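You operate a simulated robot arm through the tools that you are given. There is no shell and no other tool. Be economical: measure what you need, move in short steps, check, and stop when the job is done.

Carry out the task below with a simulated two-armed robot. There is one attempt and no reset: what you move stays moved.

TASK
Pick up the white sample pot with one hand, pass it to the other hand and put it on the top of the seam bench. Put the white wedge on the lane d 2 of the roll trolley. Fetch the new red fuse and stand it on the top of the steel bench. Put the white brush on top of the red steel block. Put the black padlock on top of the silver steel cup. Do these in any order. Set down upright: white sample pot, new red fuse.

Only the result counts: the job must be done as asked and must still hold three seconds after the hand-in. Knocking over, shifting, dropping, spilling or breaking anything else fails it.

THE ROBOT
Two 7-joint arms with two-finger parallel grippers on one trunk, on a base that drives. Base frame: it is fixed to the floor where the robot stands at the start and does not move with it; the origin is under the middle of the robot, x ahead of it, y to its left, z up; the surface under the hand at the start is at about z = 0.82. Readings come in m, rad, newtons and seconds.
The left shoulder is at the start at [0.03, 0.119, 0.985], the right one opposite. With the tool pointing down near the work surface each hand reaches from about 0.28 to 0.68 m from the robot's upright axis, wherever it stands, measured 20 degrees to its own side. Places, roughly: black padlock (5x3x9 cm) [-1, -4.7, 0.8]; lane D 2 of the roll trolley (88x15 cm) [2.62, 4.1, 0.68]; new red fuse [2.5, -5.75, 1]; red steel block [3.25, -7.5, 0.75]; steel cup (7x7x8 cm) [-1, -4.9, 0.9]; top of the seam bench [-1.1, 0.8, 0.8]; top of the steel bench [-1.2, -3.2, 0.9]; white brush (6x5x9 cm) [0.7, -4.8, 0.8]; white sample pot [0.5, 0, 1]; white wedge [5, 0.75, 0.75]. Payload 3.43 kg a hand.
The TCP of each hand is the grasp point between the finger pads, 0.03 m short of the fingertips. In the tool frame z runs along the fingers and y along their closing line. Largest opening 0.094 m; finger width 0.028, thickness 0.01; the body of the gripper, 0.05 by 0.096 m, starts 0.055 m behind the TCP.
Orientation is told as [roll, pitch, yaw] about the base's x, y, z axes, in that order, counted from this pose: with the fingers straight down and closing along the base's y, the tool's x points along the base's -x, its y along +y and its z along -z.

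THE INTERFACE
- The arms move only by the tool step_arm. It takes "left_targets", "right_targets" or both (then of equal length, played together; a hand with none holds still); each is a list of rows, each an object (a shift or turn left out is 0, a gripper value left out holds the last) with "travel": the shift along the tool's x, y, z in m, a list of three; "rotation": the turn, a rotation vector about the tool's x, y, z in rad, a list of three; "hand": the finger opening in m, from 0 to 0.094. In form: [{"travel": [tx, ty, tz], "rotation": [ax, ay, az], "hand": hand}, ...]. A call has 1 to 10 rows; each row is the pose to reach, as a shift and turn from the pose commanded when the call began, along the tool's axes at that moment. A row lasts 0.2 s, in which the tool goes at most 0.05 m and 0.15 rad; a call with a longer step from one row to the next is refused whole, and so is a gripper value outside its range. Where a pose cannot be reached the arm comes as near as it can. A force on the tool above 40 N (or 10 N above the force at the start of the call, whichever is more), or a blocked arm, ends the call early, and 0.2 s more pass. The fingers move at their own pace (about 0.072 m/s each) and stop on an object; they squeeze with about 37 N. The grip force told is the motor's: it shows also when the fingers shut on nothing. Time passes only in rows, and 0.2 s behind the last, so rows that repeat a pose let the fingers close. It gives the time, the measured TCP pose, the force on the tool (base axes), the opening and the grip force at its end, in the units of the frame above (readings bear some noise), with the torque about the TCP (base axes, N m) and any sound that the robot's microphone picked up.
- Cameras (640 x 400 px; columns grow to the right, rows downward): "scene" is now at [0.037, -0.0165, 1.6801]; the picture's right is [-0.28, -0.96, 0.00], its down [-0.82, 0.23, -0.52] and it looks along [0.50, -0.14, -0.85] (base axes); focal length 269 px, centre (320, 200). "left" rides on the left gripper at [0.076, -0.014, -0.103] in its tool frame; the picture's right is [0.18, 0.98, 0.00], its down [-0.75, 0.14, -0.64] and it looks along [-0.63, 0.12, 0.77] (tool axes); focal length 243 px, centre (320, 200). "right" rides on the right gripper at [0.076, 0.014, -0.102] in its tool frame; the picture's right is [-0.18, 0.98, 0.00], its down [-0.75, -0.14, -0.64] and it looks along [-0.63, -0.12, 0.77] (tool axes); focal length 243 px, centre (320, 200). There is no depth. A picture from a camera that has moved, and an enlarged one, comes with that camera's place and axes in the base frame and with its lens.
- grab_frame(camera): a new picture of that camera. No time passes.
- move_column(by): slides the trunk up (or, below 0, down) by that many m; the arms and the scene camera ride with it, the base frame stays. It gives what a move gives, with no picture.
- drive_base(legs): drives the robot by 1 to 6 legs, each [ahead, turn to the left] in m and rad, along the robot's own axes; the way and the turn of a leg run together, so that a leg with both is an arc; at most 1.5 m and 3.142 rad a leg. The arms and the cameras ride along, it lands a little off, and it stops where it bumps. It gives what a move gives.
- aim_head(pan, tilt): turns the head with the scene camera to pan (to the left, within 2.496 rad either way) and tilt (down, from -0.506 to 1.204), counted from straight ahead of the robot. It gives what a move gives.
- close_up(camera, box): a new picture of the part [left, top, right, bottom] of that camera's present view, enlarged. No time passes.
- close_job(): hands the job in; it is judged then, once.

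Go step by step. Nothing tells you exact positions but the pictures and the camera data: compare them with the known pose of the tool, close in by small moves and look again before you grip or let go. The budget is 175 turns and 156 pictures, counting those below and the enlarged ones. Unless the task says otherwise, let go and move clear before handing in.

The tools are called as a command line: name --argument value ..., lists and objects as JSON in quotes. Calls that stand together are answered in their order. step_arm: Moves the arms, as the interface text tells. Its arguments: {"type":"object","properties":{"left_targets":{"type":"array"},"right_targets":{"type":"array"}},"required":[]} The other tools are called the same way: move_column (by) slides the trunk up or down; drive_base (legs) drives the base; aim_head (pan, tilt) turns the head that bears the scene camera; grab_frame (camera) takes a picture; close_up (camera, box) takes an enlarged picture of a part of a camera's view; close_job () hands the job in.

At the start:

```text
time: 0.0
left_tcp_pos: [0.5313, 0.1569, 1.0653]
left_tcp_rot: [-0.001, -0.001, -0.003]
left_ft_force: [-0.1, -0.6, -0.7]
left_ft_torque: [-0.02, -0.01, 0.04]
left_gripper_width: 0.0943
left_finger_force: 0.0
right_tcp_pos: [0.3794, -0.2011, 1.1166]
right_tcp_rot: [-0.001, 0.0, -0.004]
right_ft_force: [-0.5, -0.5, 1.1]
right_ft_torque: [-0.03, -0.01, 0.0]
right_gripper_width: 0.0941
right_finger_force: 0.0
trunk travel left (down, up): [-0.25, 0.16]
robot x, y, heading: [-0.0027, 0.0028, 0.001]
head pan, tilt: [-0.279, 1.018]
```

scene: 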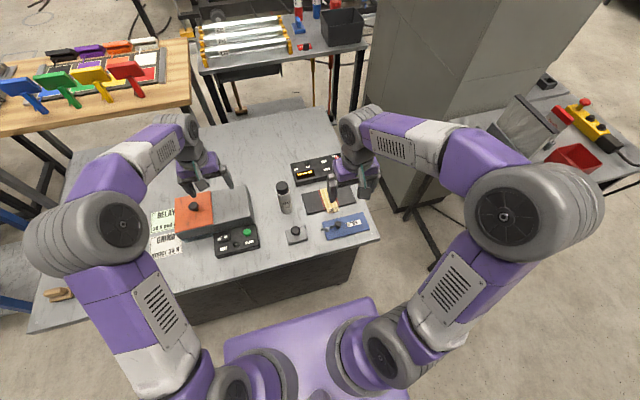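
right: 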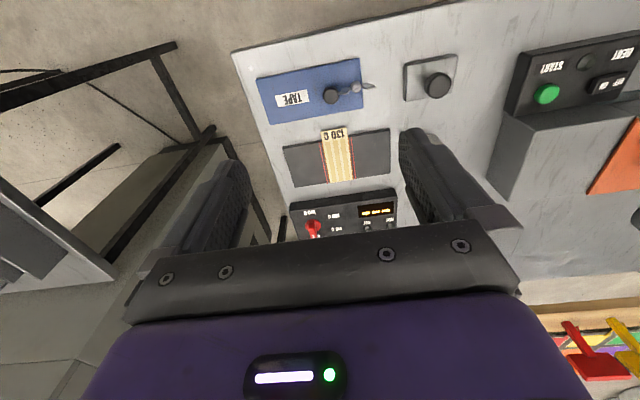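
left: 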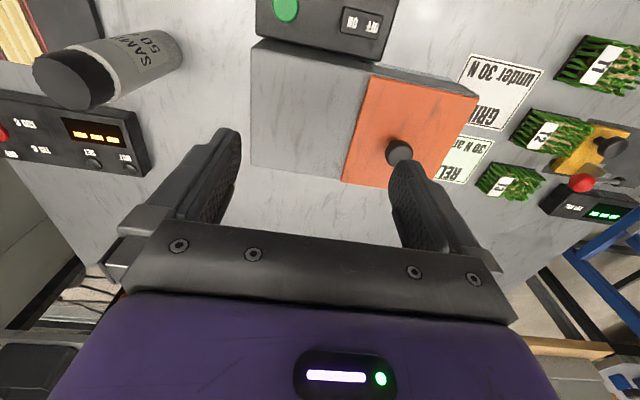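

I see the sample pot near the middle of the bench, with signs near an orange/grey device. I'll zoom in to read things before moving.

close_up --camera "scene" --box '[140, 140, 390, 300]'

close_up --camera "left" --box '[400, 20, 640, 220]'

close_up --camera "scene" --box '[0, 0, 380, 140]'

```text
2.50 times, centred on (265, 220) of scene
camera zoom: at [0.037, -0.0165, 1.6801], right [-0.28, -0.96, 0.0], down [-0.82, 0.23, -0.52], along [0.5, -0.14, -0.85], focal length 673 px, centre (458, 150)
```

zoom: 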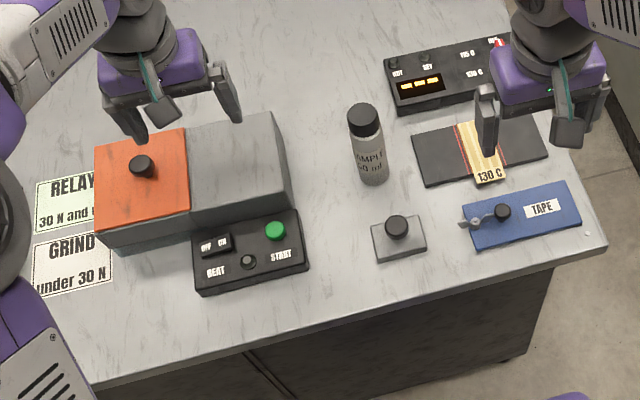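

```text
2.00 times, centred on (520, 120) of left
camera zoom: at [0.4554, 0.1449, 1.167], right [-0.18, 0.98, 0.0], down [0.75, 0.14, 0.64], along [0.63, 0.12, -0.77], focal length 485 px, centre (-80, 360)
```

zoom: 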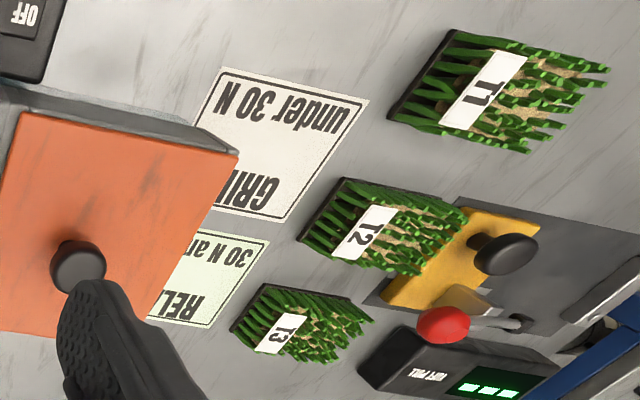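

```text
1.68 times, centred on (190, 70) of scene
camera zoom: at [0.037, -0.0165, 1.6801], right [-0.28, -0.96, 0.0], down [-0.82, 0.23, -0.52], along [0.5, -0.14, -0.85], focal length 453 px, centre (539, 419)
```

zoom: 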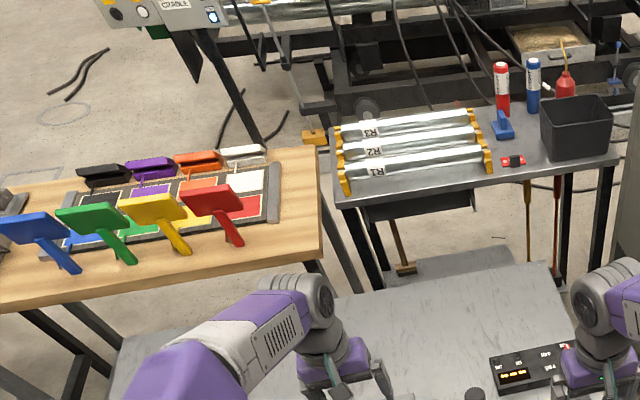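

The pot stands at about [0.535, -0.04], about 0.15 m tall. The plan is that the right hand grips it low from the right and roughly horizontal, then the left hand takes it from above. First I'll yaw both tools.

step_arm --right_targets '[{"rotation": [0, 0, 0.15]}, {"rotation": [0, 0, 0.3]}, {"rotation": [0, 0, 0.45]}, {"rotation": [0, 0, 0.6]}, {"rotation": [0, 0, 0.75]}, {"rotation": [0, 0, 0.9]}, {"rotation": [0, 0, 1.05]}, {"rotation": [0, 0, 1.2]}, {"rotation": [0, 0, 1.35]}, {"rotation": [0, 0, 1.5]}]' --left_targets '[{"rotation": [0, 0, 0.15]}, {"rotation": [0, 0, 0.3]}, {"rotation": [0, 0, 0.45]}, {"rotation": [0, 0, 0.6]}, {"rotation": [0, 0, 0.75]}, {"rotation": [0, 0, 0.9]}, {"rotation": [0, 0, 1.05]}, {"rotation": [0, 0, 1.2]}, {"rotation": [0, 0, 1.35]}, {"rotation": [0, 0, 1.5]}]'

```text
time: 2.2
left_tcp_pos: [0.5304, 0.1566, 1.0642]
left_tcp_rot: [0.001, 0.001, -1.507]
left_ft_force: [0.5, -0.3, 1.1]
left_ft_torque: [0.01, -0.02, 0.0]
left_gripper_width: 0.0938
left_finger_force: 0.2
right_tcp_pos: [0.3794, -0.2012, 1.1167]
right_tcp_rot: [0.0, 0.0, -1.506]
right_ft_force: [-0.6, 0.6, -0.2]
right_ft_torque: [0.0, -0.01, -0.03]
right_gripper_width: 0.0941
right_finger_force: 0.0
trunk travel left (down, up): [-0.25, 0.16]
robot x, y, heading: [-0.0029, -0.0016, 0.001]
head pan, tilt: [-0.279, 1.018]
```

Yaw worked. Now I roll the right tool to point left and shift it to x≈0.53.

step_arm --right_targets '[{"travel": [0, 0.02, 0], "rotation": [0, 0.15, 0]}, {"travel": [0, 0.04, 0], "rotation": [0, 0.3, 0]}, {"travel": [0, 0.06, 0], "rotation": [0, 0.45, 0]}, {"travel": [0, 0.08, 0], "rotation": [0, 0.6, 0]}, {"travel": [0, 0.1, 0.02], "rotation": [0, 0.75, 0]}, {"travel": [0, 0.12, 0.04], "rotation": [0, 0.9, 0]}, {"travel": [0, 0.14, 0.06], "rotation": [0, 1.05, 0]}, {"travel": [0, 0.15, 0.08], "rotation": [0, 1.2, 0]}]'

grab_frame --camera "right"

grab_frame --camera "scene"

```text
time: 4.0
left_tcp_pos: [0.5308, 0.1565, 1.0639]
left_tcp_rot: [-0.001, -0.002, -1.504]
left_ft_force: [0.4, 0.2, -0.1]
left_ft_torque: [0.01, 0.05, -0.01]
left_gripper_width: 0.0941
left_finger_force: 0.1
right_tcp_pos: [0.5295, -0.1918, 1.0343]
right_tcp_rot: [0.002, 1.201, -1.503]
right_ft_force: [0.6, 0.1, 0.0]
right_ft_torque: [0.01, 0.02, 0.02]
right_gripper_width: 0.0939
right_finger_force: 0.0
trunk travel left (down, up): [-0.25, 0.16]
robot x, y, heading: [-0.0038, -0.0008, -0.004]
head pan, tilt: [-0.279, 1.018]
```

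```text
149 pictures are left
camera right: at [0.5477, -0.2582, 1.143], right [0.99, 0.0, -0.17], down [-0.08, -0.88, -0.47], along [-0.15, 0.48, -0.86], focal length 243 px, centre (320, 200)
```

right: 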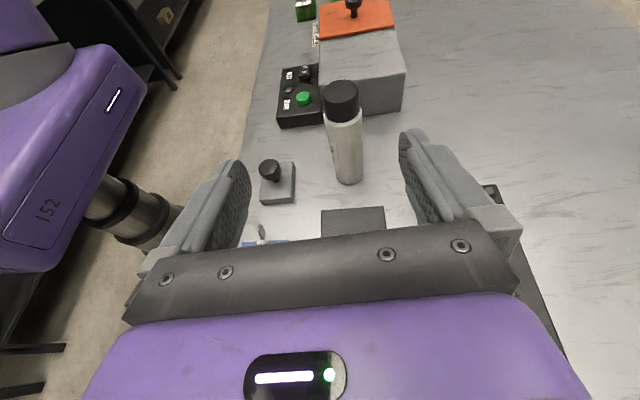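

```text
148 pictures are left
camera scene: at [0.0378, -0.0173, 1.6801], right [-0.28, -0.96, 0.0], down [-0.82, 0.23, -0.52], along [0.5, -0.14, -0.85], focal length 269 px, centre (320, 200)
```

scene: 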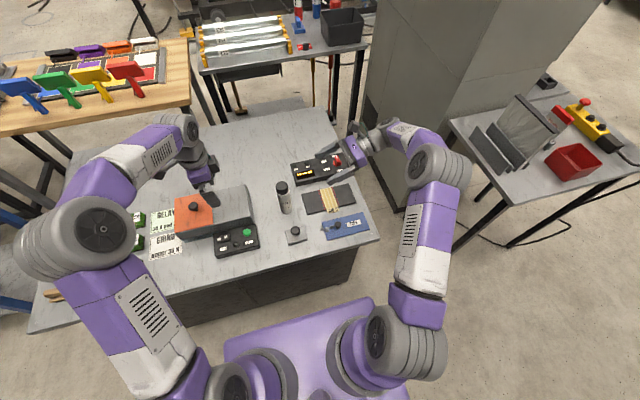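

The pot is at about [0.537, -0.039] and both views agree. I lower the right hand and advance toward it, stopping short to check.

step_arm --right_targets '[{"travel": [-0.045, 0.018, 0]}, {"travel": [-0.0976, 0.018, 0.0]}, {"travel": [-0.0976, 0.018, 0.05]}, {"travel": [-0.0976, 0.018, 0.1]}, {"travel": [-0.0976, 0.018, 0.12]}]'

grab_frame --camera "right"

```text
refused: row 2 steps farther than a row can; nothing moved
```

```text
147 pictures are left
camera right: at [0.5477, -0.2582, 1.143], right [0.99, 0.0, -0.17], down [-0.08, -0.88, -0.47], along [-0.15, 0.48, -0.86], focal length 243 px, centre (320, 200)
```

right: 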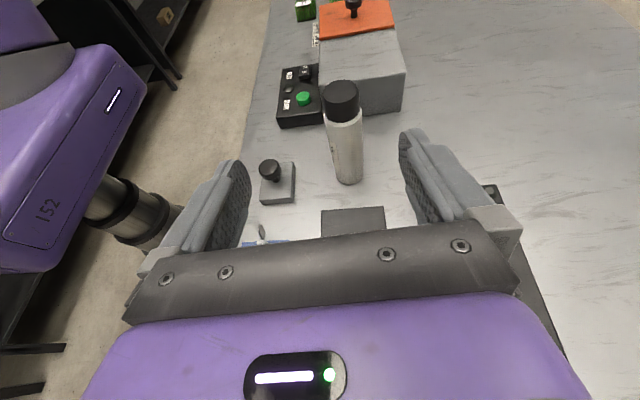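

Row 2 was a little too long, so I'm sending the same path with shorter steps.

step_arm --right_targets '[{"travel": [-0.045, 0.018, 0]}, {"travel": [-0.09, 0.018, 0.0]}, {"travel": [-0.0976, 0.018, 0.045]}, {"travel": [-0.0976, 0.018, 0.09]}, {"travel": [-0.0976, 0.018, 0.12]}]'

grab_frame --camera "right"

```text
time: 5.2
left_tcp_pos: [0.531, 0.1571, 1.065]
left_tcp_rot: [0.002, 0.001, -1.503]
left_ft_force: [0.7, 0.2, 0.0]
left_ft_torque: [-0.03, 0.01, -0.01]
left_gripper_width: 0.094
left_finger_force: 0.0
right_tcp_pos: [0.5423, -0.1135, 0.9038]
right_tcp_rot: [-0.001, 1.197, -1.505]
right_ft_force: [0.2, -0.3, 0.5]
right_ft_torque: [0.0, -0.01, 0.0]
right_gripper_width: 0.0938
right_finger_force: 0.2
trunk travel left (down, up): [-0.25, 0.16]
robot x, y, heading: [0.002, -0.0008, -0.004]
head pan, tilt: [-0.279, 1.018]
```

```text
146 pictures are left
camera right: at [0.5602, -0.1794, 1.011], right [0.99, 0.0, -0.17], down [-0.08, -0.88, -0.47], along [-0.15, 0.48, -0.87], focal length 243 px, centre (320, 200)
```

right: 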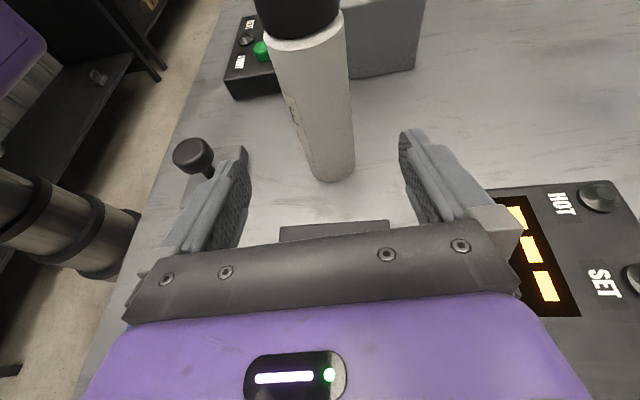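

The pot is centred between the fingers. I advance the last 8 cm and close.

step_arm --right_targets '[{"travel": [0, 0, 0.04]}, {"travel": [0, 0, 0.079]}, {"travel": [0, 0, 0.079], "hand": 0.03}, {"travel": [0, 0, 0.079], "hand": 0.03}, {"travel": [0, 0, 0.079], "hand": 0.03}]'

grab_frame --camera "right"

```text
time: 6.4
left_tcp_pos: [0.5315, 0.1566, 1.064]
left_tcp_rot: [0.002, 0.0, -1.503]
left_ft_force: [-0.3, -0.1, 0.3]
left_ft_torque: [0.01, 0.0, 0.06]
left_gripper_width: 0.0939
left_finger_force: 0.2
right_tcp_pos: [0.5371, -0.0384, 0.8736]
right_tcp_rot: [0.001, 1.201, -1.502]
right_ft_force: [0.9, -0.3, 0.9]
right_ft_torque: [0.02, 0.02, 0.01]
right_gripper_width: 0.0473
right_finger_force: 37.3
trunk travel left (down, up): [-0.25, 0.16]
robot x, y, heading: [0.0074, 0.0019, -0.0]
head pan, tilt: [-0.279, 1.018]
```

```text
145 pictures are left
camera right: at [0.5564, -0.105, 0.9811], right [0.99, 0.0, -0.17], down [-0.08, -0.88, -0.47], along [-0.15, 0.48, -0.87], focal length 243 px, centre (320, 200)
```

right: 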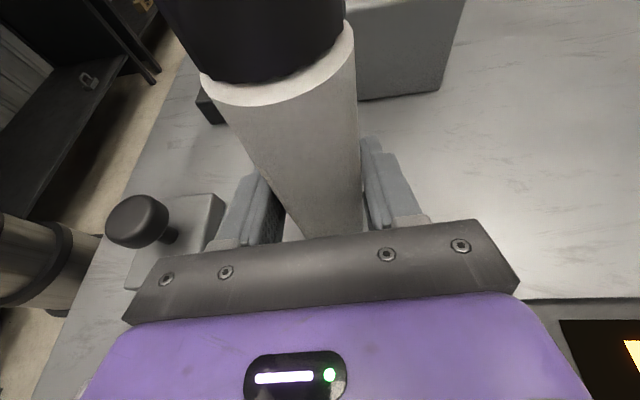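

Gripped at 47 mm. I lift the pot 8 cm and raise the left hand.

step_arm --right_targets '[{"travel": [0.037, 0, -0.0145]}, {"travel": [0.0746, 0, -0.029]}, {"travel": [0.0746, 0, -0.029]}, {"travel": [0.0746, 0, -0.029]}]' --left_targets '[{"travel": [0, 0, -0.03], "rotation": [0, 0, 0.067]}, {"travel": [0, 0, -0.06], "rotation": [0, 0, 0.067]}, {"travel": [-0.04, 0, -0.06], "rotation": [0, 0, 0.067]}, {"travel": [-0.08, 0, -0.06], "rotation": [0, 0, 0.067]}]'

grab_frame --camera "left"

grab_frame --camera "scene"

```text
time: 7.4
left_tcp_pos: [0.5387, 0.0772, 1.124]
left_tcp_rot: [0.002, -0.002, -1.569]
left_ft_force: [-0.5, 0.4, -0.3]
left_ft_torque: [0.01, 0.02, 0.04]
left_gripper_width: 0.0943
left_finger_force: 0.1
right_tcp_pos: [0.5376, -0.0416, 0.9538]
right_tcp_rot: [-0.001, 1.202, -1.505]
right_ft_force: [0.1, -0.5, -1.7]
right_ft_torque: [-0.01, 0.02, 0.05]
right_gripper_width: 0.0472
right_finger_force: 36.9
trunk travel left (down, up): [-0.25, 0.16]
robot x, y, heading: [-0.0008, 0.0001, -0.004]
head pan, tilt: [-0.279, 1.018]
```

```text
144 pictures are left
camera left: at [0.524, 0.1551, 1.2263], right [0.98, 0.18, 0.0], down [0.14, -0.75, 0.64], along [0.12, -0.63, -0.77], focal length 243 px, centre (320, 200)
```

left: 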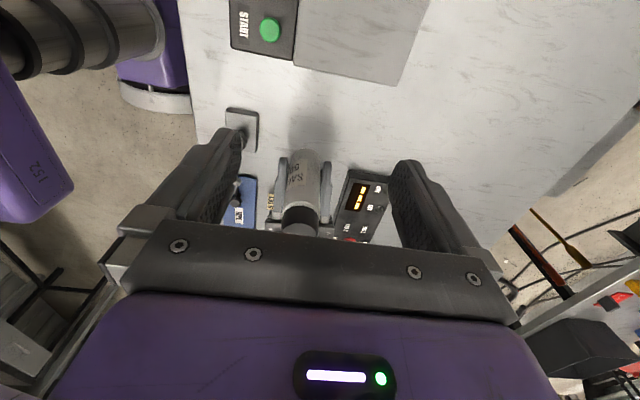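

```text
143 pictures are left
camera scene: at [0.0371, -0.0174, 1.6801], right [-0.28, -0.96, 0.0], down [-0.82, 0.23, -0.52], along [0.5, -0.14, -0.85], focal length 269 px, centre (320, 200)
```

scene: 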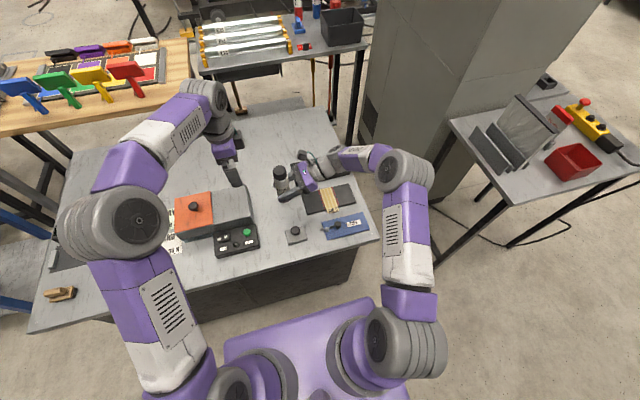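

The left hand is in line. I move it over the pot and go down around the upper body, then look before closing.

step_arm --left_targets '[{"travel": [-0.045, 0, 0]}, {"travel": [-0.09, 0, 0]}, {"travel": [-0.119, 0, 0.0]}, {"travel": [-0.119, 0, 0.04]}, {"travel": [-0.119, 0, 0.08]}, {"travel": [-0.119, 0, 0.111]}]'

grab_frame --camera "left"

grab_frame --camera "right"

```text
time: 8.8
left_tcp_pos: [0.5375, -0.0418, 1.0116]
left_tcp_rot: [0.002, 0.001, -1.572]
left_ft_force: [0.4, -1.2, 0.3]
left_ft_torque: [-0.01, -0.03, -0.01]
left_gripper_width: 0.094
left_finger_force: 0.1
right_tcp_pos: [0.5382, -0.0407, 0.9534]
right_tcp_rot: [-0.001, 1.198, -1.505]
right_ft_force: [0.1, 0.0, -1.2]
right_ft_torque: [0.02, 0.01, -0.02]
right_gripper_width: 0.0471
right_finger_force: 36.7
trunk travel left (down, up): [-0.25, 0.16]
robot x, y, heading: [0.003, 0.0018, -0.0]
head pan, tilt: [-0.279, 1.018]
```

```text
142 pictures are left
camera left: at [0.5235, 0.0371, 1.1148], right [0.98, 0.18, 0.0], down [0.14, -0.75, 0.64], along [0.12, -0.63, -0.77], focal length 243 px, centre (320, 200)
```

left: 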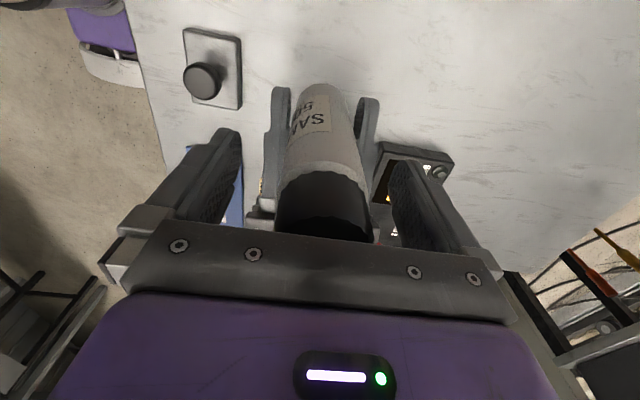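

```text
141 pictures are left
camera right: at [0.5567, -0.1068, 1.0625], right [0.99, 0.0, -0.17], down [-0.08, -0.88, -0.47], along [-0.15, 0.48, -0.87], focal length 243 px, centre (320, 200)
```

right: 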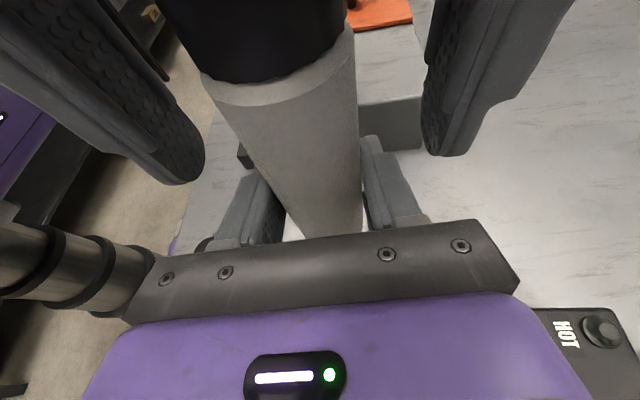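

Well aligned. I close the left hand, then release and back off the right.

step_arm --left_targets '[{"hand": 0.03}, {"hand": 0.03}, {"hand": 0.03}, {"hand": 0.03}]'

step_arm --right_targets '[{"hand": 0.08}, {"hand": 0.08}, {"hand": 0.08}, {"travel": [0, 0, -0.04], "hand": 0.08}, {"travel": [0, 0, -0.08], "hand": 0.08}, {"travel": [0, 0, -0.12], "hand": 0.08}]'

grab_frame --camera "right"

```text
time: 9.8
left_tcp_pos: [0.5377, -0.0399, 1.0126]
left_tcp_rot: [0.003, 0.003, -1.571]
left_ft_force: [6.7, 2.8, -1.8]
left_ft_torque: [0.07, -0.17, -0.04]
left_gripper_width: 0.0435
left_finger_force: 36.8
right_tcp_pos: [0.5367, -0.0414, 0.9536]
right_tcp_rot: [-0.002, 1.2, -1.505]
right_ft_force: [-6.7, -3.1, 1.1]
right_ft_torque: [0.17, -0.2, 0.02]
right_gripper_width: 0.047
right_finger_force: 36.6
trunk travel left (down, up): [-0.25, 0.16]
robot x, y, heading: [-0.0012, 0.0018, -0.005]
head pan, tilt: [-0.279, 1.018]
```

```text
time: 11.2
left_tcp_pos: [0.5365, -0.0426, 1.0123]
left_tcp_rot: [0.003, -0.001, -1.573]
left_ft_force: [0.1, 0.4, -0.4]
left_ft_torque: [-0.02, -0.04, 0.01]
left_gripper_width: 0.043
left_finger_force: 36.8
right_tcp_pos: [0.5479, -0.1515, 0.9956]
right_tcp_rot: [0.001, 1.201, -1.502]
right_ft_force: [0.3, 0.5, -0.1]
right_ft_torque: [0.02, 0.01, 0.0]
right_gripper_width: 0.0798
right_finger_force: 0.0
trunk travel left (down, up): [-0.25, 0.16]
robot x, y, heading: [-0.0014, 0.0001, 0.001]
head pan, tilt: [-0.279, 1.018]
```

```text
140 pictures are left
camera right: at [0.5656, -0.2185, 1.1049], right [0.99, 0.0, -0.17], down [-0.08, -0.88, -0.47], along [-0.15, 0.48, -0.87], focal length 243 px, centre (320, 200)
```

right: 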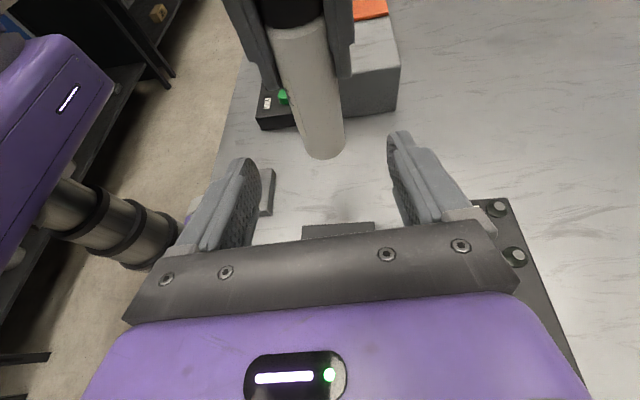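

The left hand holds the pot alone. I raise and tuck both arms, then look around.

step_arm --left_targets '[{"travel": [0, 0, -0.03]}, {"travel": [0, 0, -0.06]}, {"travel": [0.02, 0, -0.09]}, {"travel": [0.04, -0.02, -0.12]}, {"travel": [0.06, -0.04, -0.12]}, {"travel": [0.09, -0.06, -0.12]}, {"travel": [0.12, -0.08, -0.12]}, {"travel": [0.15, -0.1, -0.12]}, {"travel": [0.18, -0.12, -0.12]}]' --right_targets '[{"travel": [0.02, 0, -0.01]}, {"travel": [0.04, -0.01, -0.02], "rotation": [0, -0.15, 0]}, {"travel": [0.06, -0.03, -0.03], "rotation": [0, -0.3, 0]}, {"travel": [0.08, -0.05, -0.04], "rotation": [0, -0.45, 0]}, {"travel": [0.1, -0.07, -0.04], "rotation": [0, -0.6, 0]}, {"travel": [0.11, -0.09, -0.05], "rotation": [0, -0.75, 0]}, {"travel": [0.12, -0.11, -0.06], "rotation": [0, -0.9, 0]}, {"travel": [0.12, -0.13, -0.07], "rotation": [0, -1.05, 0]}, {"travel": [0.12, -0.15, -0.07], "rotation": [0, -1.2, 0]}]'

aim_head --pan 2.4 --tilt 0.7

grab_frame --camera "scene"

aim_head --pan -2.4 --tilt 0.5

grab_frame --camera "scene"

aim_head --pan 1.3 --tilt 0.5

grab_frame --camera "scene"

aim_head --pan -1.3 --tilt 0.4

grab_frame --camera "scene"

aim_head --pan 0 --tilt 0.3

grab_frame --camera "scene"

```text
time: 13.2
left_tcp_pos: [0.4176, 0.1391, 1.1342]
left_tcp_rot: [0.002, 0.0, -1.57]
left_ft_force: [0.3, -0.2, -0.8]
left_ft_torque: [-0.02, 0.01, 0.0]
left_gripper_width: 0.0431
left_finger_force: 36.8
right_tcp_pos: [0.3955, -0.1815, 1.1331]
right_tcp_rot: [0.002, -0.004, -1.505]
right_ft_force: [-0.5, 0.7, 0.2]
right_ft_torque: [-0.02, -0.03, -0.01]
right_gripper_width: 0.0801
right_finger_force: 0.1
trunk travel left (down, up): [-0.25, 0.16]
robot x, y, heading: [0.0006, 0.0023, 0.0]
head pan, tilt: [-0.279, 1.018]
```

```text
time: 15.6
left_tcp_pos: [0.4179, 0.138, 1.1343]
left_tcp_rot: [0.0, -0.001, -1.572]
left_ft_force: [-0.9, -0.3, -0.9]
left_ft_torque: [0.0, 0.01, -0.02]
left_gripper_width: 0.0428
left_finger_force: 36.7
right_tcp_pos: [0.3961, -0.1835, 1.1334]
right_tcp_rot: [0.0, 0.003, -1.506]
right_ft_force: [0.6, -0.1, 0.8]
right_ft_torque: [-0.02, 0.01, -0.01]
right_gripper_width: 0.0798
right_finger_force: 0.2
trunk travel left (down, up): [-0.25, 0.16]
robot x, y, heading: [0.0027, -0.0005, 0.004]
head pan, tilt: [2.4, 0.7]
```

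```text
139 pictures are left
camera scene: at [-0.0914, 0.0599, 1.7048], right [0.68, 0.74, 0.0], down [0.47, -0.44, -0.76], along [-0.56, 0.52, -0.64], focal length 269 px, centre (320, 200)
```

scene: 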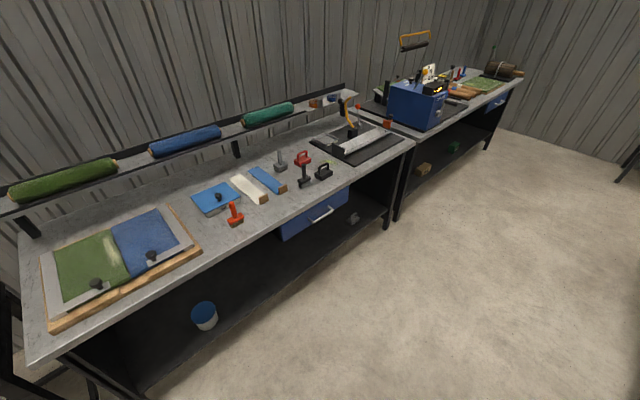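

```text
time: 19.4
left_tcp_pos: [0.4184, 0.137, 1.1341]
left_tcp_rot: [0.002, -0.001, -1.57]
left_ft_force: [-0.1, 0.4, -2.0]
left_ft_torque: [-0.01, 0.01, -0.02]
left_gripper_width: 0.0428
left_finger_force: 36.7
right_tcp_pos: [0.3971, -0.1828, 1.1336]
right_tcp_rot: [0.001, 0.003, -1.505]
right_ft_force: [-0.5, 0.1, 0.6]
right_ft_torque: [0.0, 0.02, -0.01]
right_gripper_width: 0.08
right_finger_force: 0.1
trunk travel left (down, up): [-0.25, 0.16]
robot x, y, heading: [0.0026, 0.0032, -0.003]
head pan, tilt: [-2.4, 0.499]
```

```text
138 pictures are left
camera scene: at [-0.0958, -0.0591, 1.7225], right [-0.68, 0.74, 0.0], down [0.35, 0.32, -0.88], along [-0.65, -0.59, -0.48], focal length 269 px, centre (320, 200)
```

scene: 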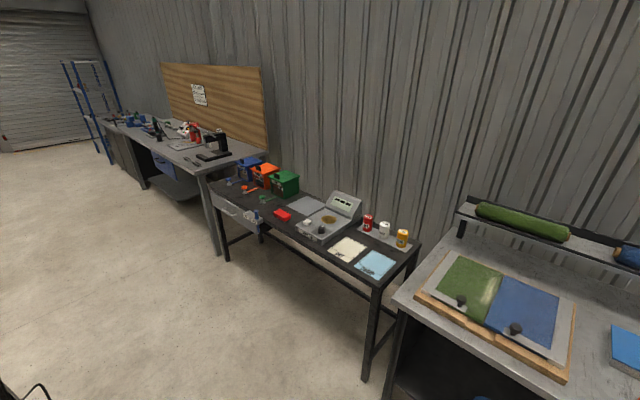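

```text
time: 22.5
left_tcp_pos: [0.4182, 0.1387, 1.1337]
left_tcp_rot: [0.003, 0.0, -1.571]
left_ft_force: [-0.4, -0.6, -2.1]
left_ft_torque: [-0.04, 0.01, 0.02]
left_gripper_width: 0.0429
left_finger_force: 36.5
right_tcp_pos: [0.3962, -0.1808, 1.1332]
right_tcp_rot: [-0.001, 0.002, -1.505]
right_ft_force: [1.0, -0.2, 0.0]
right_ft_torque: [0.01, 0.0, 0.04]
right_gripper_width: 0.0799
right_finger_force: 0.0
trunk travel left (down, up): [-0.25, 0.16]
robot x, y, heading: [-0.0004, 0.0025, -0.005]
head pan, tilt: [1.3, 0.499]
```

```text
137 pictures are left
camera scene: at [-0.0044, 0.0901, 1.7225], right [0.96, -0.27, 0.0], down [-0.13, -0.46, -0.88], along [0.23, 0.85, -0.48], focal length 269 px, centre (320, 200)
```

scene: 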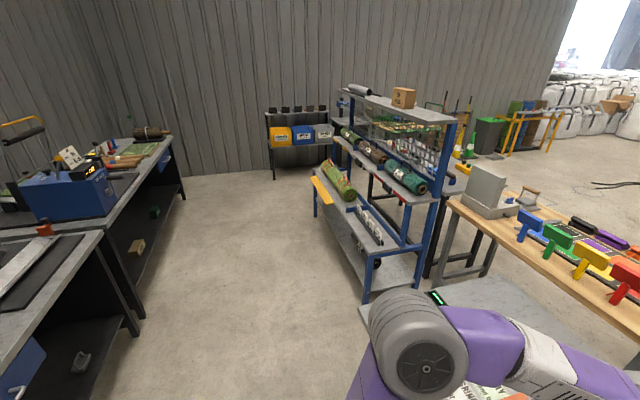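

```text
time: 24.8
left_tcp_pos: [0.4184, 0.1382, 1.1327]
left_tcp_rot: [0.003, 0.0, -1.572]
left_ft_force: [-0.1, 0.6, -1.0]
left_ft_torque: [0.0, -0.04, -0.05]
left_gripper_width: 0.043
left_finger_force: 37.1
right_tcp_pos: [0.3961, -0.1819, 1.1323]
right_tcp_rot: [0.0, 0.001, -1.506]
right_ft_force: [0.7, -0.2, 0.0]
right_ft_torque: [-0.04, 0.01, 0.0]
right_gripper_width: 0.08
right_finger_force: 0.0
trunk travel left (down, up): [-0.25, 0.16]
robot x, y, heading: [-0.0012, -0.0012, 0.001]
head pan, tilt: [-1.3, 0.4]
```

```text
136 pictures are left
camera scene: at [-0.004, -0.0868, 1.7316], right [-0.96, -0.27, 0.0], down [-0.1, 0.37, -0.92], along [0.25, -0.89, -0.39], focal length 269 px, centre (320, 200)
```

scene: 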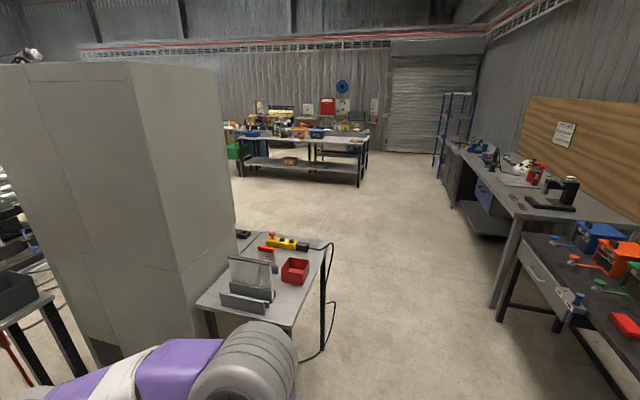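

```text
time: 26.3
left_tcp_pos: [0.4192, 0.1382, 1.1336]
left_tcp_rot: [0.001, -0.001, -1.573]
left_ft_force: [-1.2, 1.0, -0.9]
left_ft_torque: [-0.01, 0.03, 0.0]
left_gripper_width: 0.0428
left_finger_force: 36.4
right_tcp_pos: [0.397, -0.1819, 1.1332]
right_tcp_rot: [0.0, 0.001, -1.507]
right_ft_force: [-0.7, -0.4, -0.1]
right_ft_torque: [-0.01, -0.03, -0.03]
right_gripper_width: 0.0798
right_finger_force: 0.1
trunk travel left (down, up): [-0.25, 0.16]
robot x, y, heading: [0.0009, -0.0029, -0.003]
head pan, tilt: [0.0, 0.3]
```

```text
135 pictures are left
camera scene: at [0.0646, 0.0024, 1.7409], right [0.0, -1.0, 0.0], down [-0.3, 0.0, -0.96], along [0.96, 0.0, -0.3], focal length 269 px, centre (320, 200)
```

scene: 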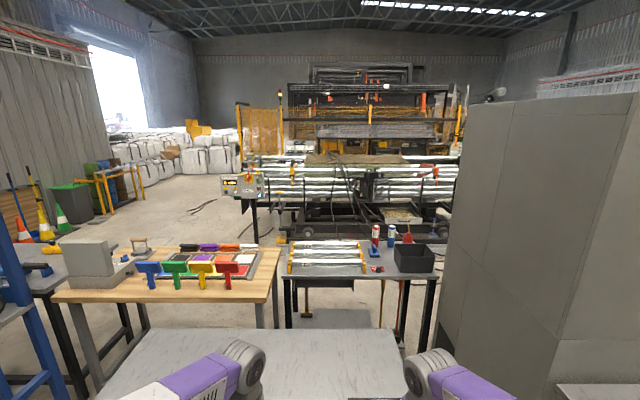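

The seam bench is the long bench behind me, with its front edge at x≈-0.88 and running along y. I drive over to face it.

drive_base --legs '[[-0.25, 0], [0, 1.571], [0.4, 0], [0, 1.571]]'

aim_head --pan 0 --tilt 0.8

grab_frame --camera "scene"

```text
time: 37.8
left_tcp_pos: [-0.6717, 0.2778, 1.1339]
left_tcp_rot: [0.003, 0.0, 1.56]
left_ft_force: [-0.3, -0.4, -1.2]
left_ft_torque: [0.0, 0.03, 0.01]
left_gripper_width: 0.0429
left_finger_force: 37.5
right_tcp_pos: [-0.6464, 0.5979, 1.1324]
right_tcp_rot: [0.001, -0.002, 1.627]
right_ft_force: [-0.2, 0.0, 0.5]
right_ft_torque: [-0.02, 0.0, 0.01]
right_gripper_width: 0.0799
right_finger_force: 0.1
trunk travel left (down, up): [-0.25, 0.16]
robot x, y, heading: [-0.2527, 0.411, 3.133]
head pan, tilt: [0.0, 0.3]
```

```text
time: 38.8
left_tcp_pos: [-0.6716, 0.278, 1.1335]
left_tcp_rot: [0.003, 0.002, 1.561]
left_ft_force: [-0.6, -0.3, -1.4]
left_ft_torque: [0.01, 0.01, 0.03]
left_gripper_width: 0.0427
left_finger_force: 37.2
right_tcp_pos: [-0.6454, 0.5963, 1.1341]
right_tcp_rot: [0.0, 0.0, 1.626]
right_ft_force: [-0.3, -0.2, 0.2]
right_ft_torque: [0.0, 0.02, -0.01]
right_gripper_width: 0.08
right_finger_force: 0.1
trunk travel left (down, up): [-0.25, 0.16]
robot x, y, heading: [-0.2522, 0.4138, 3.128]
head pan, tilt: [0.0, 0.799]
```

```text
134 pictures are left
camera scene: at [-0.3013, 0.414, 1.6966], right [0.01, 1.0, 0.0], down [0.72, -0.01, -0.7], along [-0.7, 0.01, -0.72], focal length 269 px, centre (320, 200)
```

scene: 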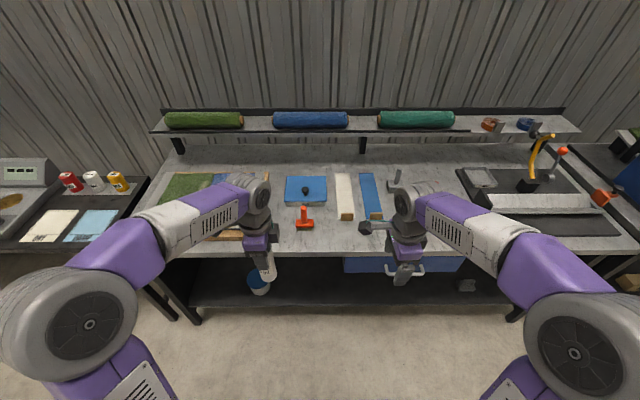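

There's a gap between the green/blue board and the red hammer at around [-1.03, 0.27]. I'll check with the left camera from closer.

drive_base --legs '[[0.2, 0]]'

grab_frame --camera "left"

grab_frame --camera "scene"

```text
time: 40.4
left_tcp_pos: [-0.8698, 0.2801, 1.1336]
left_tcp_rot: [0.001, 0.0, 1.558]
left_ft_force: [0.1, 0.2, -2.5]
left_ft_torque: [0.0, -0.01, -0.01]
left_gripper_width: 0.0426
left_finger_force: 36.7
right_tcp_pos: [-0.8456, 0.6003, 1.1334]
right_tcp_rot: [-0.001, 0.0, 1.626]
right_ft_force: [-1.0, -0.6, 0.2]
right_ft_torque: [0.01, -0.05, 0.01]
right_gripper_width: 0.08
right_finger_force: 0.0
trunk travel left (down, up): [-0.25, 0.16]
robot x, y, heading: [-0.4474, 0.4128, 3.129]
head pan, tilt: [0.0, 0.799]
```

```text
133 pictures are left
camera left: at [-0.8562, 0.2057, 1.2362], right [-0.98, -0.17, 0.0], down [-0.13, 0.76, 0.64], along [-0.11, 0.63, -0.77], focal length 243 px, centre (320, 200)
```

left: 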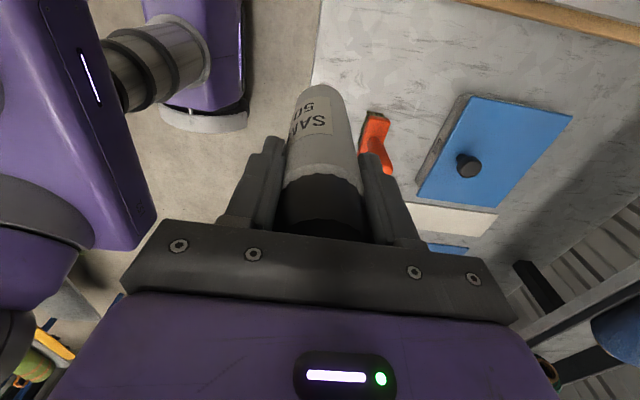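

```text
132 pictures are left
camera scene: at [-0.5002, 0.4163, 1.6965], right [0.01, 1.0, 0.0], down [0.72, -0.01, -0.7], along [-0.7, 0.01, -0.72], focal length 269 px, centre (320, 200)
```

scene: 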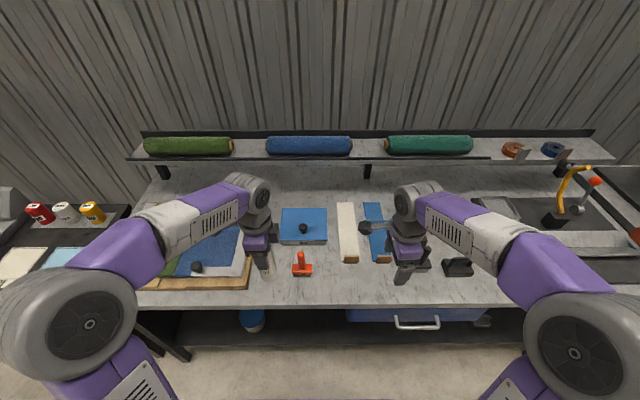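

Bench height looks like about 0.80. I go to about [-0.995, 0.26] and descend partway.

step_arm --left_targets '[{"travel": [0.01, 0.04, 0]}, {"travel": [0.02, 0.08, 0]}, {"travel": [0.02, 0.125, 0]}, {"travel": [0.02, 0.125, 0.045]}, {"travel": [0.02, 0.125, 0.09]}, {"travel": [0.02, 0.125, 0.135]}, {"travel": [0.02, 0.125, 0.17]}]'

grab_frame --camera "left"

grab_frame --camera "scene"

```text
time: 42.0
left_tcp_pos: [-0.9949, 0.2618, 0.9618]
left_tcp_rot: [-0.001, 0.0, 1.556]
left_ft_force: [0.1, -0.9, -1.0]
left_ft_torque: [0.02, 0.01, -0.03]
left_gripper_width: 0.0426
left_finger_force: 36.6
right_tcp_pos: [-0.8461, 0.5989, 1.1334]
right_tcp_rot: [0.0, 0.0, 1.627]
right_ft_force: [-0.8, 0.3, 0.4]
right_ft_torque: [-0.01, 0.04, 0.01]
right_gripper_width: 0.0799
right_finger_force: 0.1
trunk travel left (down, up): [-0.25, 0.16]
robot x, y, heading: [-0.4511, 0.415, 3.128]
head pan, tilt: [0.0, 0.799]
```

```text
131 pictures are left
camera left: at [-0.9809, 0.1869, 1.0644], right [-0.98, -0.17, 0.0], down [-0.13, 0.76, 0.64], along [-0.11, 0.63, -0.77], focal length 243 px, centre (320, 200)
```

left: 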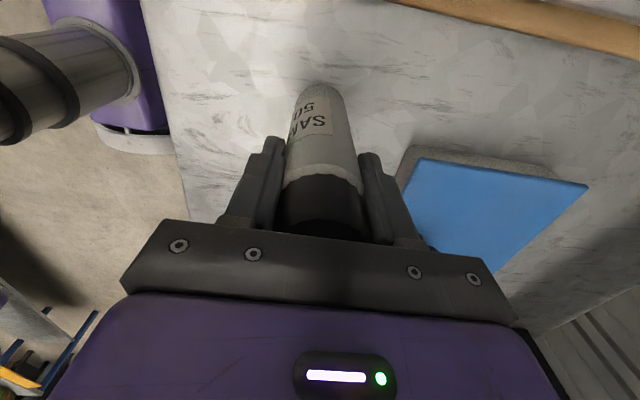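

```text
130 pictures are left
camera scene: at [-0.4999, 0.4162, 1.6965], right [0.01, 1.0, 0.0], down [0.72, -0.01, -0.7], along [-0.7, 0.01, -0.72], focal length 269 px, centre (320, 200)
```

scene: 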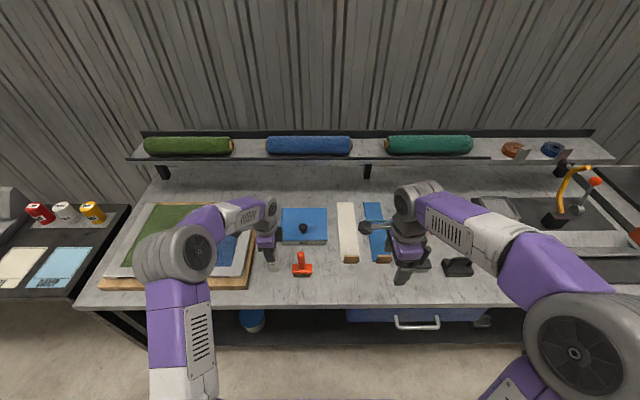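

The spot is clear. I lower in small steps until contact.

step_arm --left_targets '[{"travel": [0, 0, 0.02]}, {"travel": [0, 0, 0.025]}, {"travel": [0, 0, 0.028]}, {"travel": [0, 0, 0.031]}]'

grab_frame --camera "left"

```text
time: 42.4
left_tcp_pos: [-0.9977, 0.2628, 0.9578]
left_tcp_rot: [0.016, -0.002, 1.56]
left_ft_force: [8.1, -0.9, 23.6]
left_ft_torque: [0.0, -1.25, -0.02]
left_gripper_width: 0.0425
left_finger_force: 37.1
right_tcp_pos: [-0.8441, 0.5988, 1.1335]
right_tcp_rot: [-0.001, -0.001, 1.626]
right_ft_force: [-0.4, -0.1, -0.9]
right_ft_torque: [0.02, -0.03, -0.01]
right_gripper_width: 0.0799
right_finger_force: 0.0
trunk travel left (down, up): [-0.25, 0.16]
robot x, y, heading: [-0.4505, 0.4135, 3.13]
head pan, tilt: [0.0, 0.799]
stopped in row 1 (left hand): the force on the tool passed its limit at 74 N (the readings are from after the stop); the commanded pose is now the measured one
```

```text
129 pictures are left
camera left: at [-0.982, 0.1876, 1.0599], right [-0.98, -0.17, 0.02], down [-0.12, 0.75, 0.65], along [-0.12, 0.63, -0.76], focal length 243 px, centre (320, 200)
```

left: 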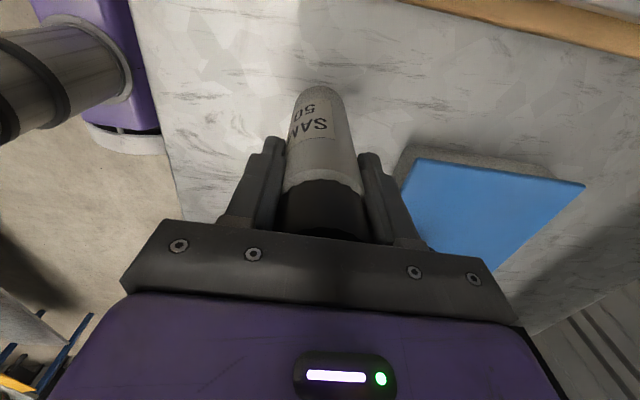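

Contact came at bench height ≈0.85. I back off a few mm, straighten, and re-approach finely.

step_arm --left_targets '[{"travel": [0, -0.003, -0.005], "rotation": [0, 0.016, 0]}, {"travel": [0, -0.003, -0.005], "rotation": [0, 0.016, 0]}, {"travel": [0, -0.003, -0.003], "rotation": [0, 0.016, 0]}, {"travel": [0, -0.003, -0.002], "rotation": [0, 0.016, 0]}]'

step_arm --left_targets '[{"travel": [0, 0, 0.001]}]'

```text
time: 43.4
left_tcp_pos: [-0.9944, 0.2613, 0.9577]
left_tcp_rot: [0.017, 0.017, 1.562]
left_ft_force: [3.6, -3.6, 13.0]
left_ft_torque: [-0.06, -0.52, -0.08]
left_gripper_width: 0.0426
left_finger_force: 36.8
right_tcp_pos: [-0.8428, 0.5996, 1.1338]
right_tcp_rot: [0.002, 0.001, 1.627]
right_ft_force: [0.8, 0.4, -0.6]
right_ft_torque: [-0.04, 0.03, 0.03]
right_gripper_width: 0.0804
right_finger_force: 0.0
trunk travel left (down, up): [-0.25, 0.16]
robot x, y, heading: [-0.4488, 0.4132, 3.128]
head pan, tilt: [0.0, 0.799]
```

```text
time: 43.8
left_tcp_pos: [-0.9941, 0.2591, 0.9578]
left_tcp_rot: [0.023, 0.015, 1.562]
left_ft_force: [2.9, -4.6, 24.1]
left_ft_torque: [-0.13, -0.63, -0.08]
left_gripper_width: 0.0423
left_finger_force: 36.9
right_tcp_pos: [-0.8413, 0.5995, 1.1353]
right_tcp_rot: [0.003, 0.0, 1.628]
right_ft_force: [-0.8, -0.1, -0.4]
right_ft_torque: [-0.03, -0.02, 0.02]
right_gripper_width: 0.08
right_finger_force: 0.1
trunk travel left (down, up): [-0.25, 0.16]
robot x, y, heading: [-0.4494, 0.4095, 3.125]
head pan, tilt: [0.0, 0.799]
```

I corrected the wrong axis. I'll undo that, straighten, and come down to a light touch.

step_arm --left_targets '[{"travel": [0, 0, -0.005], "rotation": [0.02, -0.016, 0]}, {"travel": [0, 0, -0.005], "rotation": [0.02, -0.016, 0]}]'

step_arm --left_targets '[{"travel": [0, 0, 0.0015]}, {"travel": [0, 0, 0.0025]}]'

```text
time: 44.4
left_tcp_pos: [-0.9957, 0.2619, 0.9572]
left_tcp_rot: [-0.009, -0.002, 1.561]
left_ft_force: [-0.3, -0.6, -0.8]
left_ft_torque: [-0.02, -0.01, -0.01]
left_gripper_width: 0.0425
left_finger_force: 36.8
right_tcp_pos: [-0.8443, 0.6005, 1.1343]
right_tcp_rot: [0.0, 0.0, 1.627]
right_ft_force: [0.1, 0.4, -0.2]
right_ft_torque: [0.0, -0.02, -0.01]
right_gripper_width: 0.08
right_finger_force: 0.1
trunk travel left (down, up): [-0.25, 0.16]
robot x, y, heading: [-0.4511, 0.4132, 3.124]
head pan, tilt: [0.0, 0.799]
```

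```text
time: 45.0
left_tcp_pos: [-0.9965, 0.2609, 0.9583]
left_tcp_rot: [-0.005, -0.002, 1.562]
left_ft_force: [1.2, 0.9, 0.7]
left_ft_torque: [0.02, -0.02, 0.02]
left_gripper_width: 0.0426
left_finger_force: 37.4
right_tcp_pos: [-0.8429, 0.6006, 1.1326]
right_tcp_rot: [0.001, -0.002, 1.627]
right_ft_force: [0.1, 0.0, -0.3]
right_ft_torque: [-0.01, 0.01, 0.02]
right_gripper_width: 0.0798
right_finger_force: 0.1
trunk travel left (down, up): [-0.25, 0.16]
robot x, y, heading: [-0.4482, 0.4135, 3.13]
head pan, tilt: [0.0, 0.799]
```

Nearly touching. Another fine step down.

step_arm --left_targets '[{"travel": [0, 0, 0.0015]}, {"travel": [0, 0, 0.0015]}]'

step_arm --left_targets '[{"travel": [0, 0, 0.001]}, {"travel": [0, 0, 0.001]}]'

```text
time: 45.6
left_tcp_pos: [-0.995, 0.2615, 0.9582]
left_tcp_rot: [-0.002, -0.001, 1.561]
left_ft_force: [0.6, -0.7, 8.4]
left_ft_torque: [0.1, 0.04, -0.04]
left_gripper_width: 0.0426
left_finger_force: 38.1
right_tcp_pos: [-0.8439, 0.6014, 1.1336]
right_tcp_rot: [0.001, -0.001, 1.627]
right_ft_force: [-0.4, 0.7, -0.5]
right_ft_torque: [-0.01, 0.0, 0.02]
right_gripper_width: 0.0801
right_finger_force: 0.0
trunk travel left (down, up): [-0.25, 0.16]
robot x, y, heading: [-0.4514, 0.4104, 3.134]
head pan, tilt: [0.0, 0.799]
```

```text
time: 46.2
left_tcp_pos: [-0.9943, 0.2628, 0.9567]
left_tcp_rot: [0.0, -0.002, 1.562]
left_ft_force: [1.1, -0.9, 20.6]
left_ft_torque: [0.11, 0.22, 0.03]
left_gripper_width: 0.0426
left_finger_force: 37.1
right_tcp_pos: [-0.8423, 0.5996, 1.1335]
right_tcp_rot: [0.001, 0.002, 1.625]
right_ft_force: [-1.3, -0.2, 0.7]
right_ft_torque: [0.01, -0.03, -0.01]
right_gripper_width: 0.0797
right_finger_force: 0.0
trunk travel left (down, up): [-0.25, 0.16]
robot x, y, heading: [-0.4528, 0.4149, 3.131]
head pan, tilt: [0.0, 0.799]
```

Firmly on the bench and upright. I open gently and rise.

step_arm --left_targets '[{"travel": [0, 0, -0.001], "hand": 0.06}, {"travel": [0, 0, -0.001], "hand": 0.07}, {"travel": [0, 0, -0.001], "hand": 0.07}, {"travel": [0, 0, -0.03], "hand": 0.07}, {"travel": [0, 0, -0.07], "hand": 0.07}, {"travel": [0, 0, -0.11], "hand": 0.07}, {"travel": [0, 0, -0.15], "hand": 0.07}, {"travel": [0, -0.03, -0.18], "hand": 0.07}, {"travel": [0, -0.07, -0.18], "hand": 0.07}]'

grab_frame --camera "left"

grab_frame --camera "scene"

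```text
time: 48.2
left_tcp_pos: [-0.9233, 0.2603, 1.1371]
left_tcp_rot: [-0.006, -0.003, 1.56]
left_ft_force: [-0.5, -0.7, -1.1]
left_ft_torque: [0.0, 0.02, 0.01]
left_gripper_width: 0.0701
left_finger_force: 0.0
right_tcp_pos: [-0.8434, 0.6004, 1.1342]
right_tcp_rot: [0.0, -0.001, 1.625]
right_ft_force: [0.8, -0.5, 0.0]
right_ft_torque: [-0.03, -0.01, 0.04]
right_gripper_width: 0.0799
right_finger_force: 0.1
trunk travel left (down, up): [-0.25, 0.16]
robot x, y, heading: [-0.4504, 0.4152, 3.126]
head pan, tilt: [0.0, 0.799]
```

```text
128 pictures are left
camera left: at [-0.9102, 0.1856, 1.2401], right [-0.98, -0.17, -0.01], down [-0.14, 0.75, 0.64], along [-0.11, 0.63, -0.77], focal length 243 px, centre (320, 200)
```

left: 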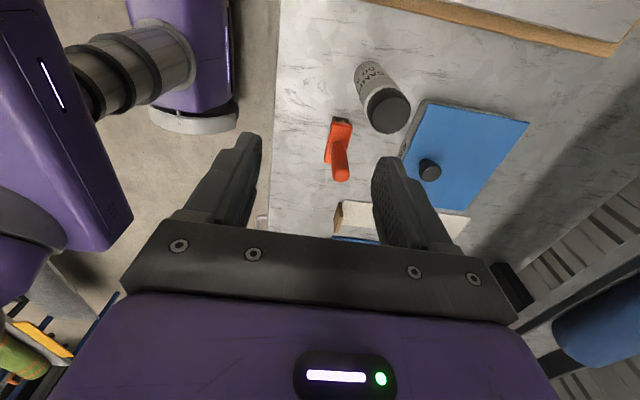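

```text
127 pictures are left
camera scene: at [-0.4981, 0.4162, 1.6966], right [0.01, 1.0, 0.0], down [0.72, -0.01, -0.7], along [-0.7, 0.01, -0.72], focal length 269 px, centre (320, 200)
```

scene: 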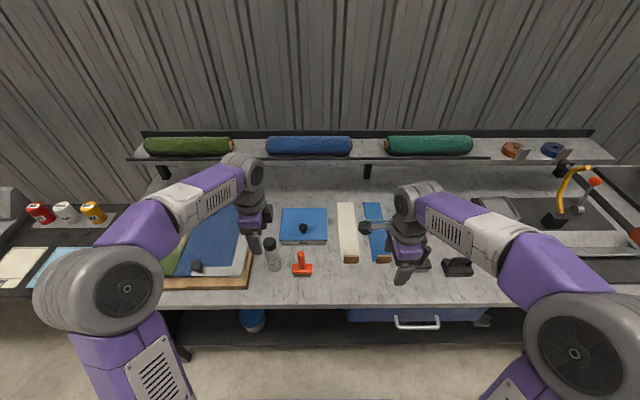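

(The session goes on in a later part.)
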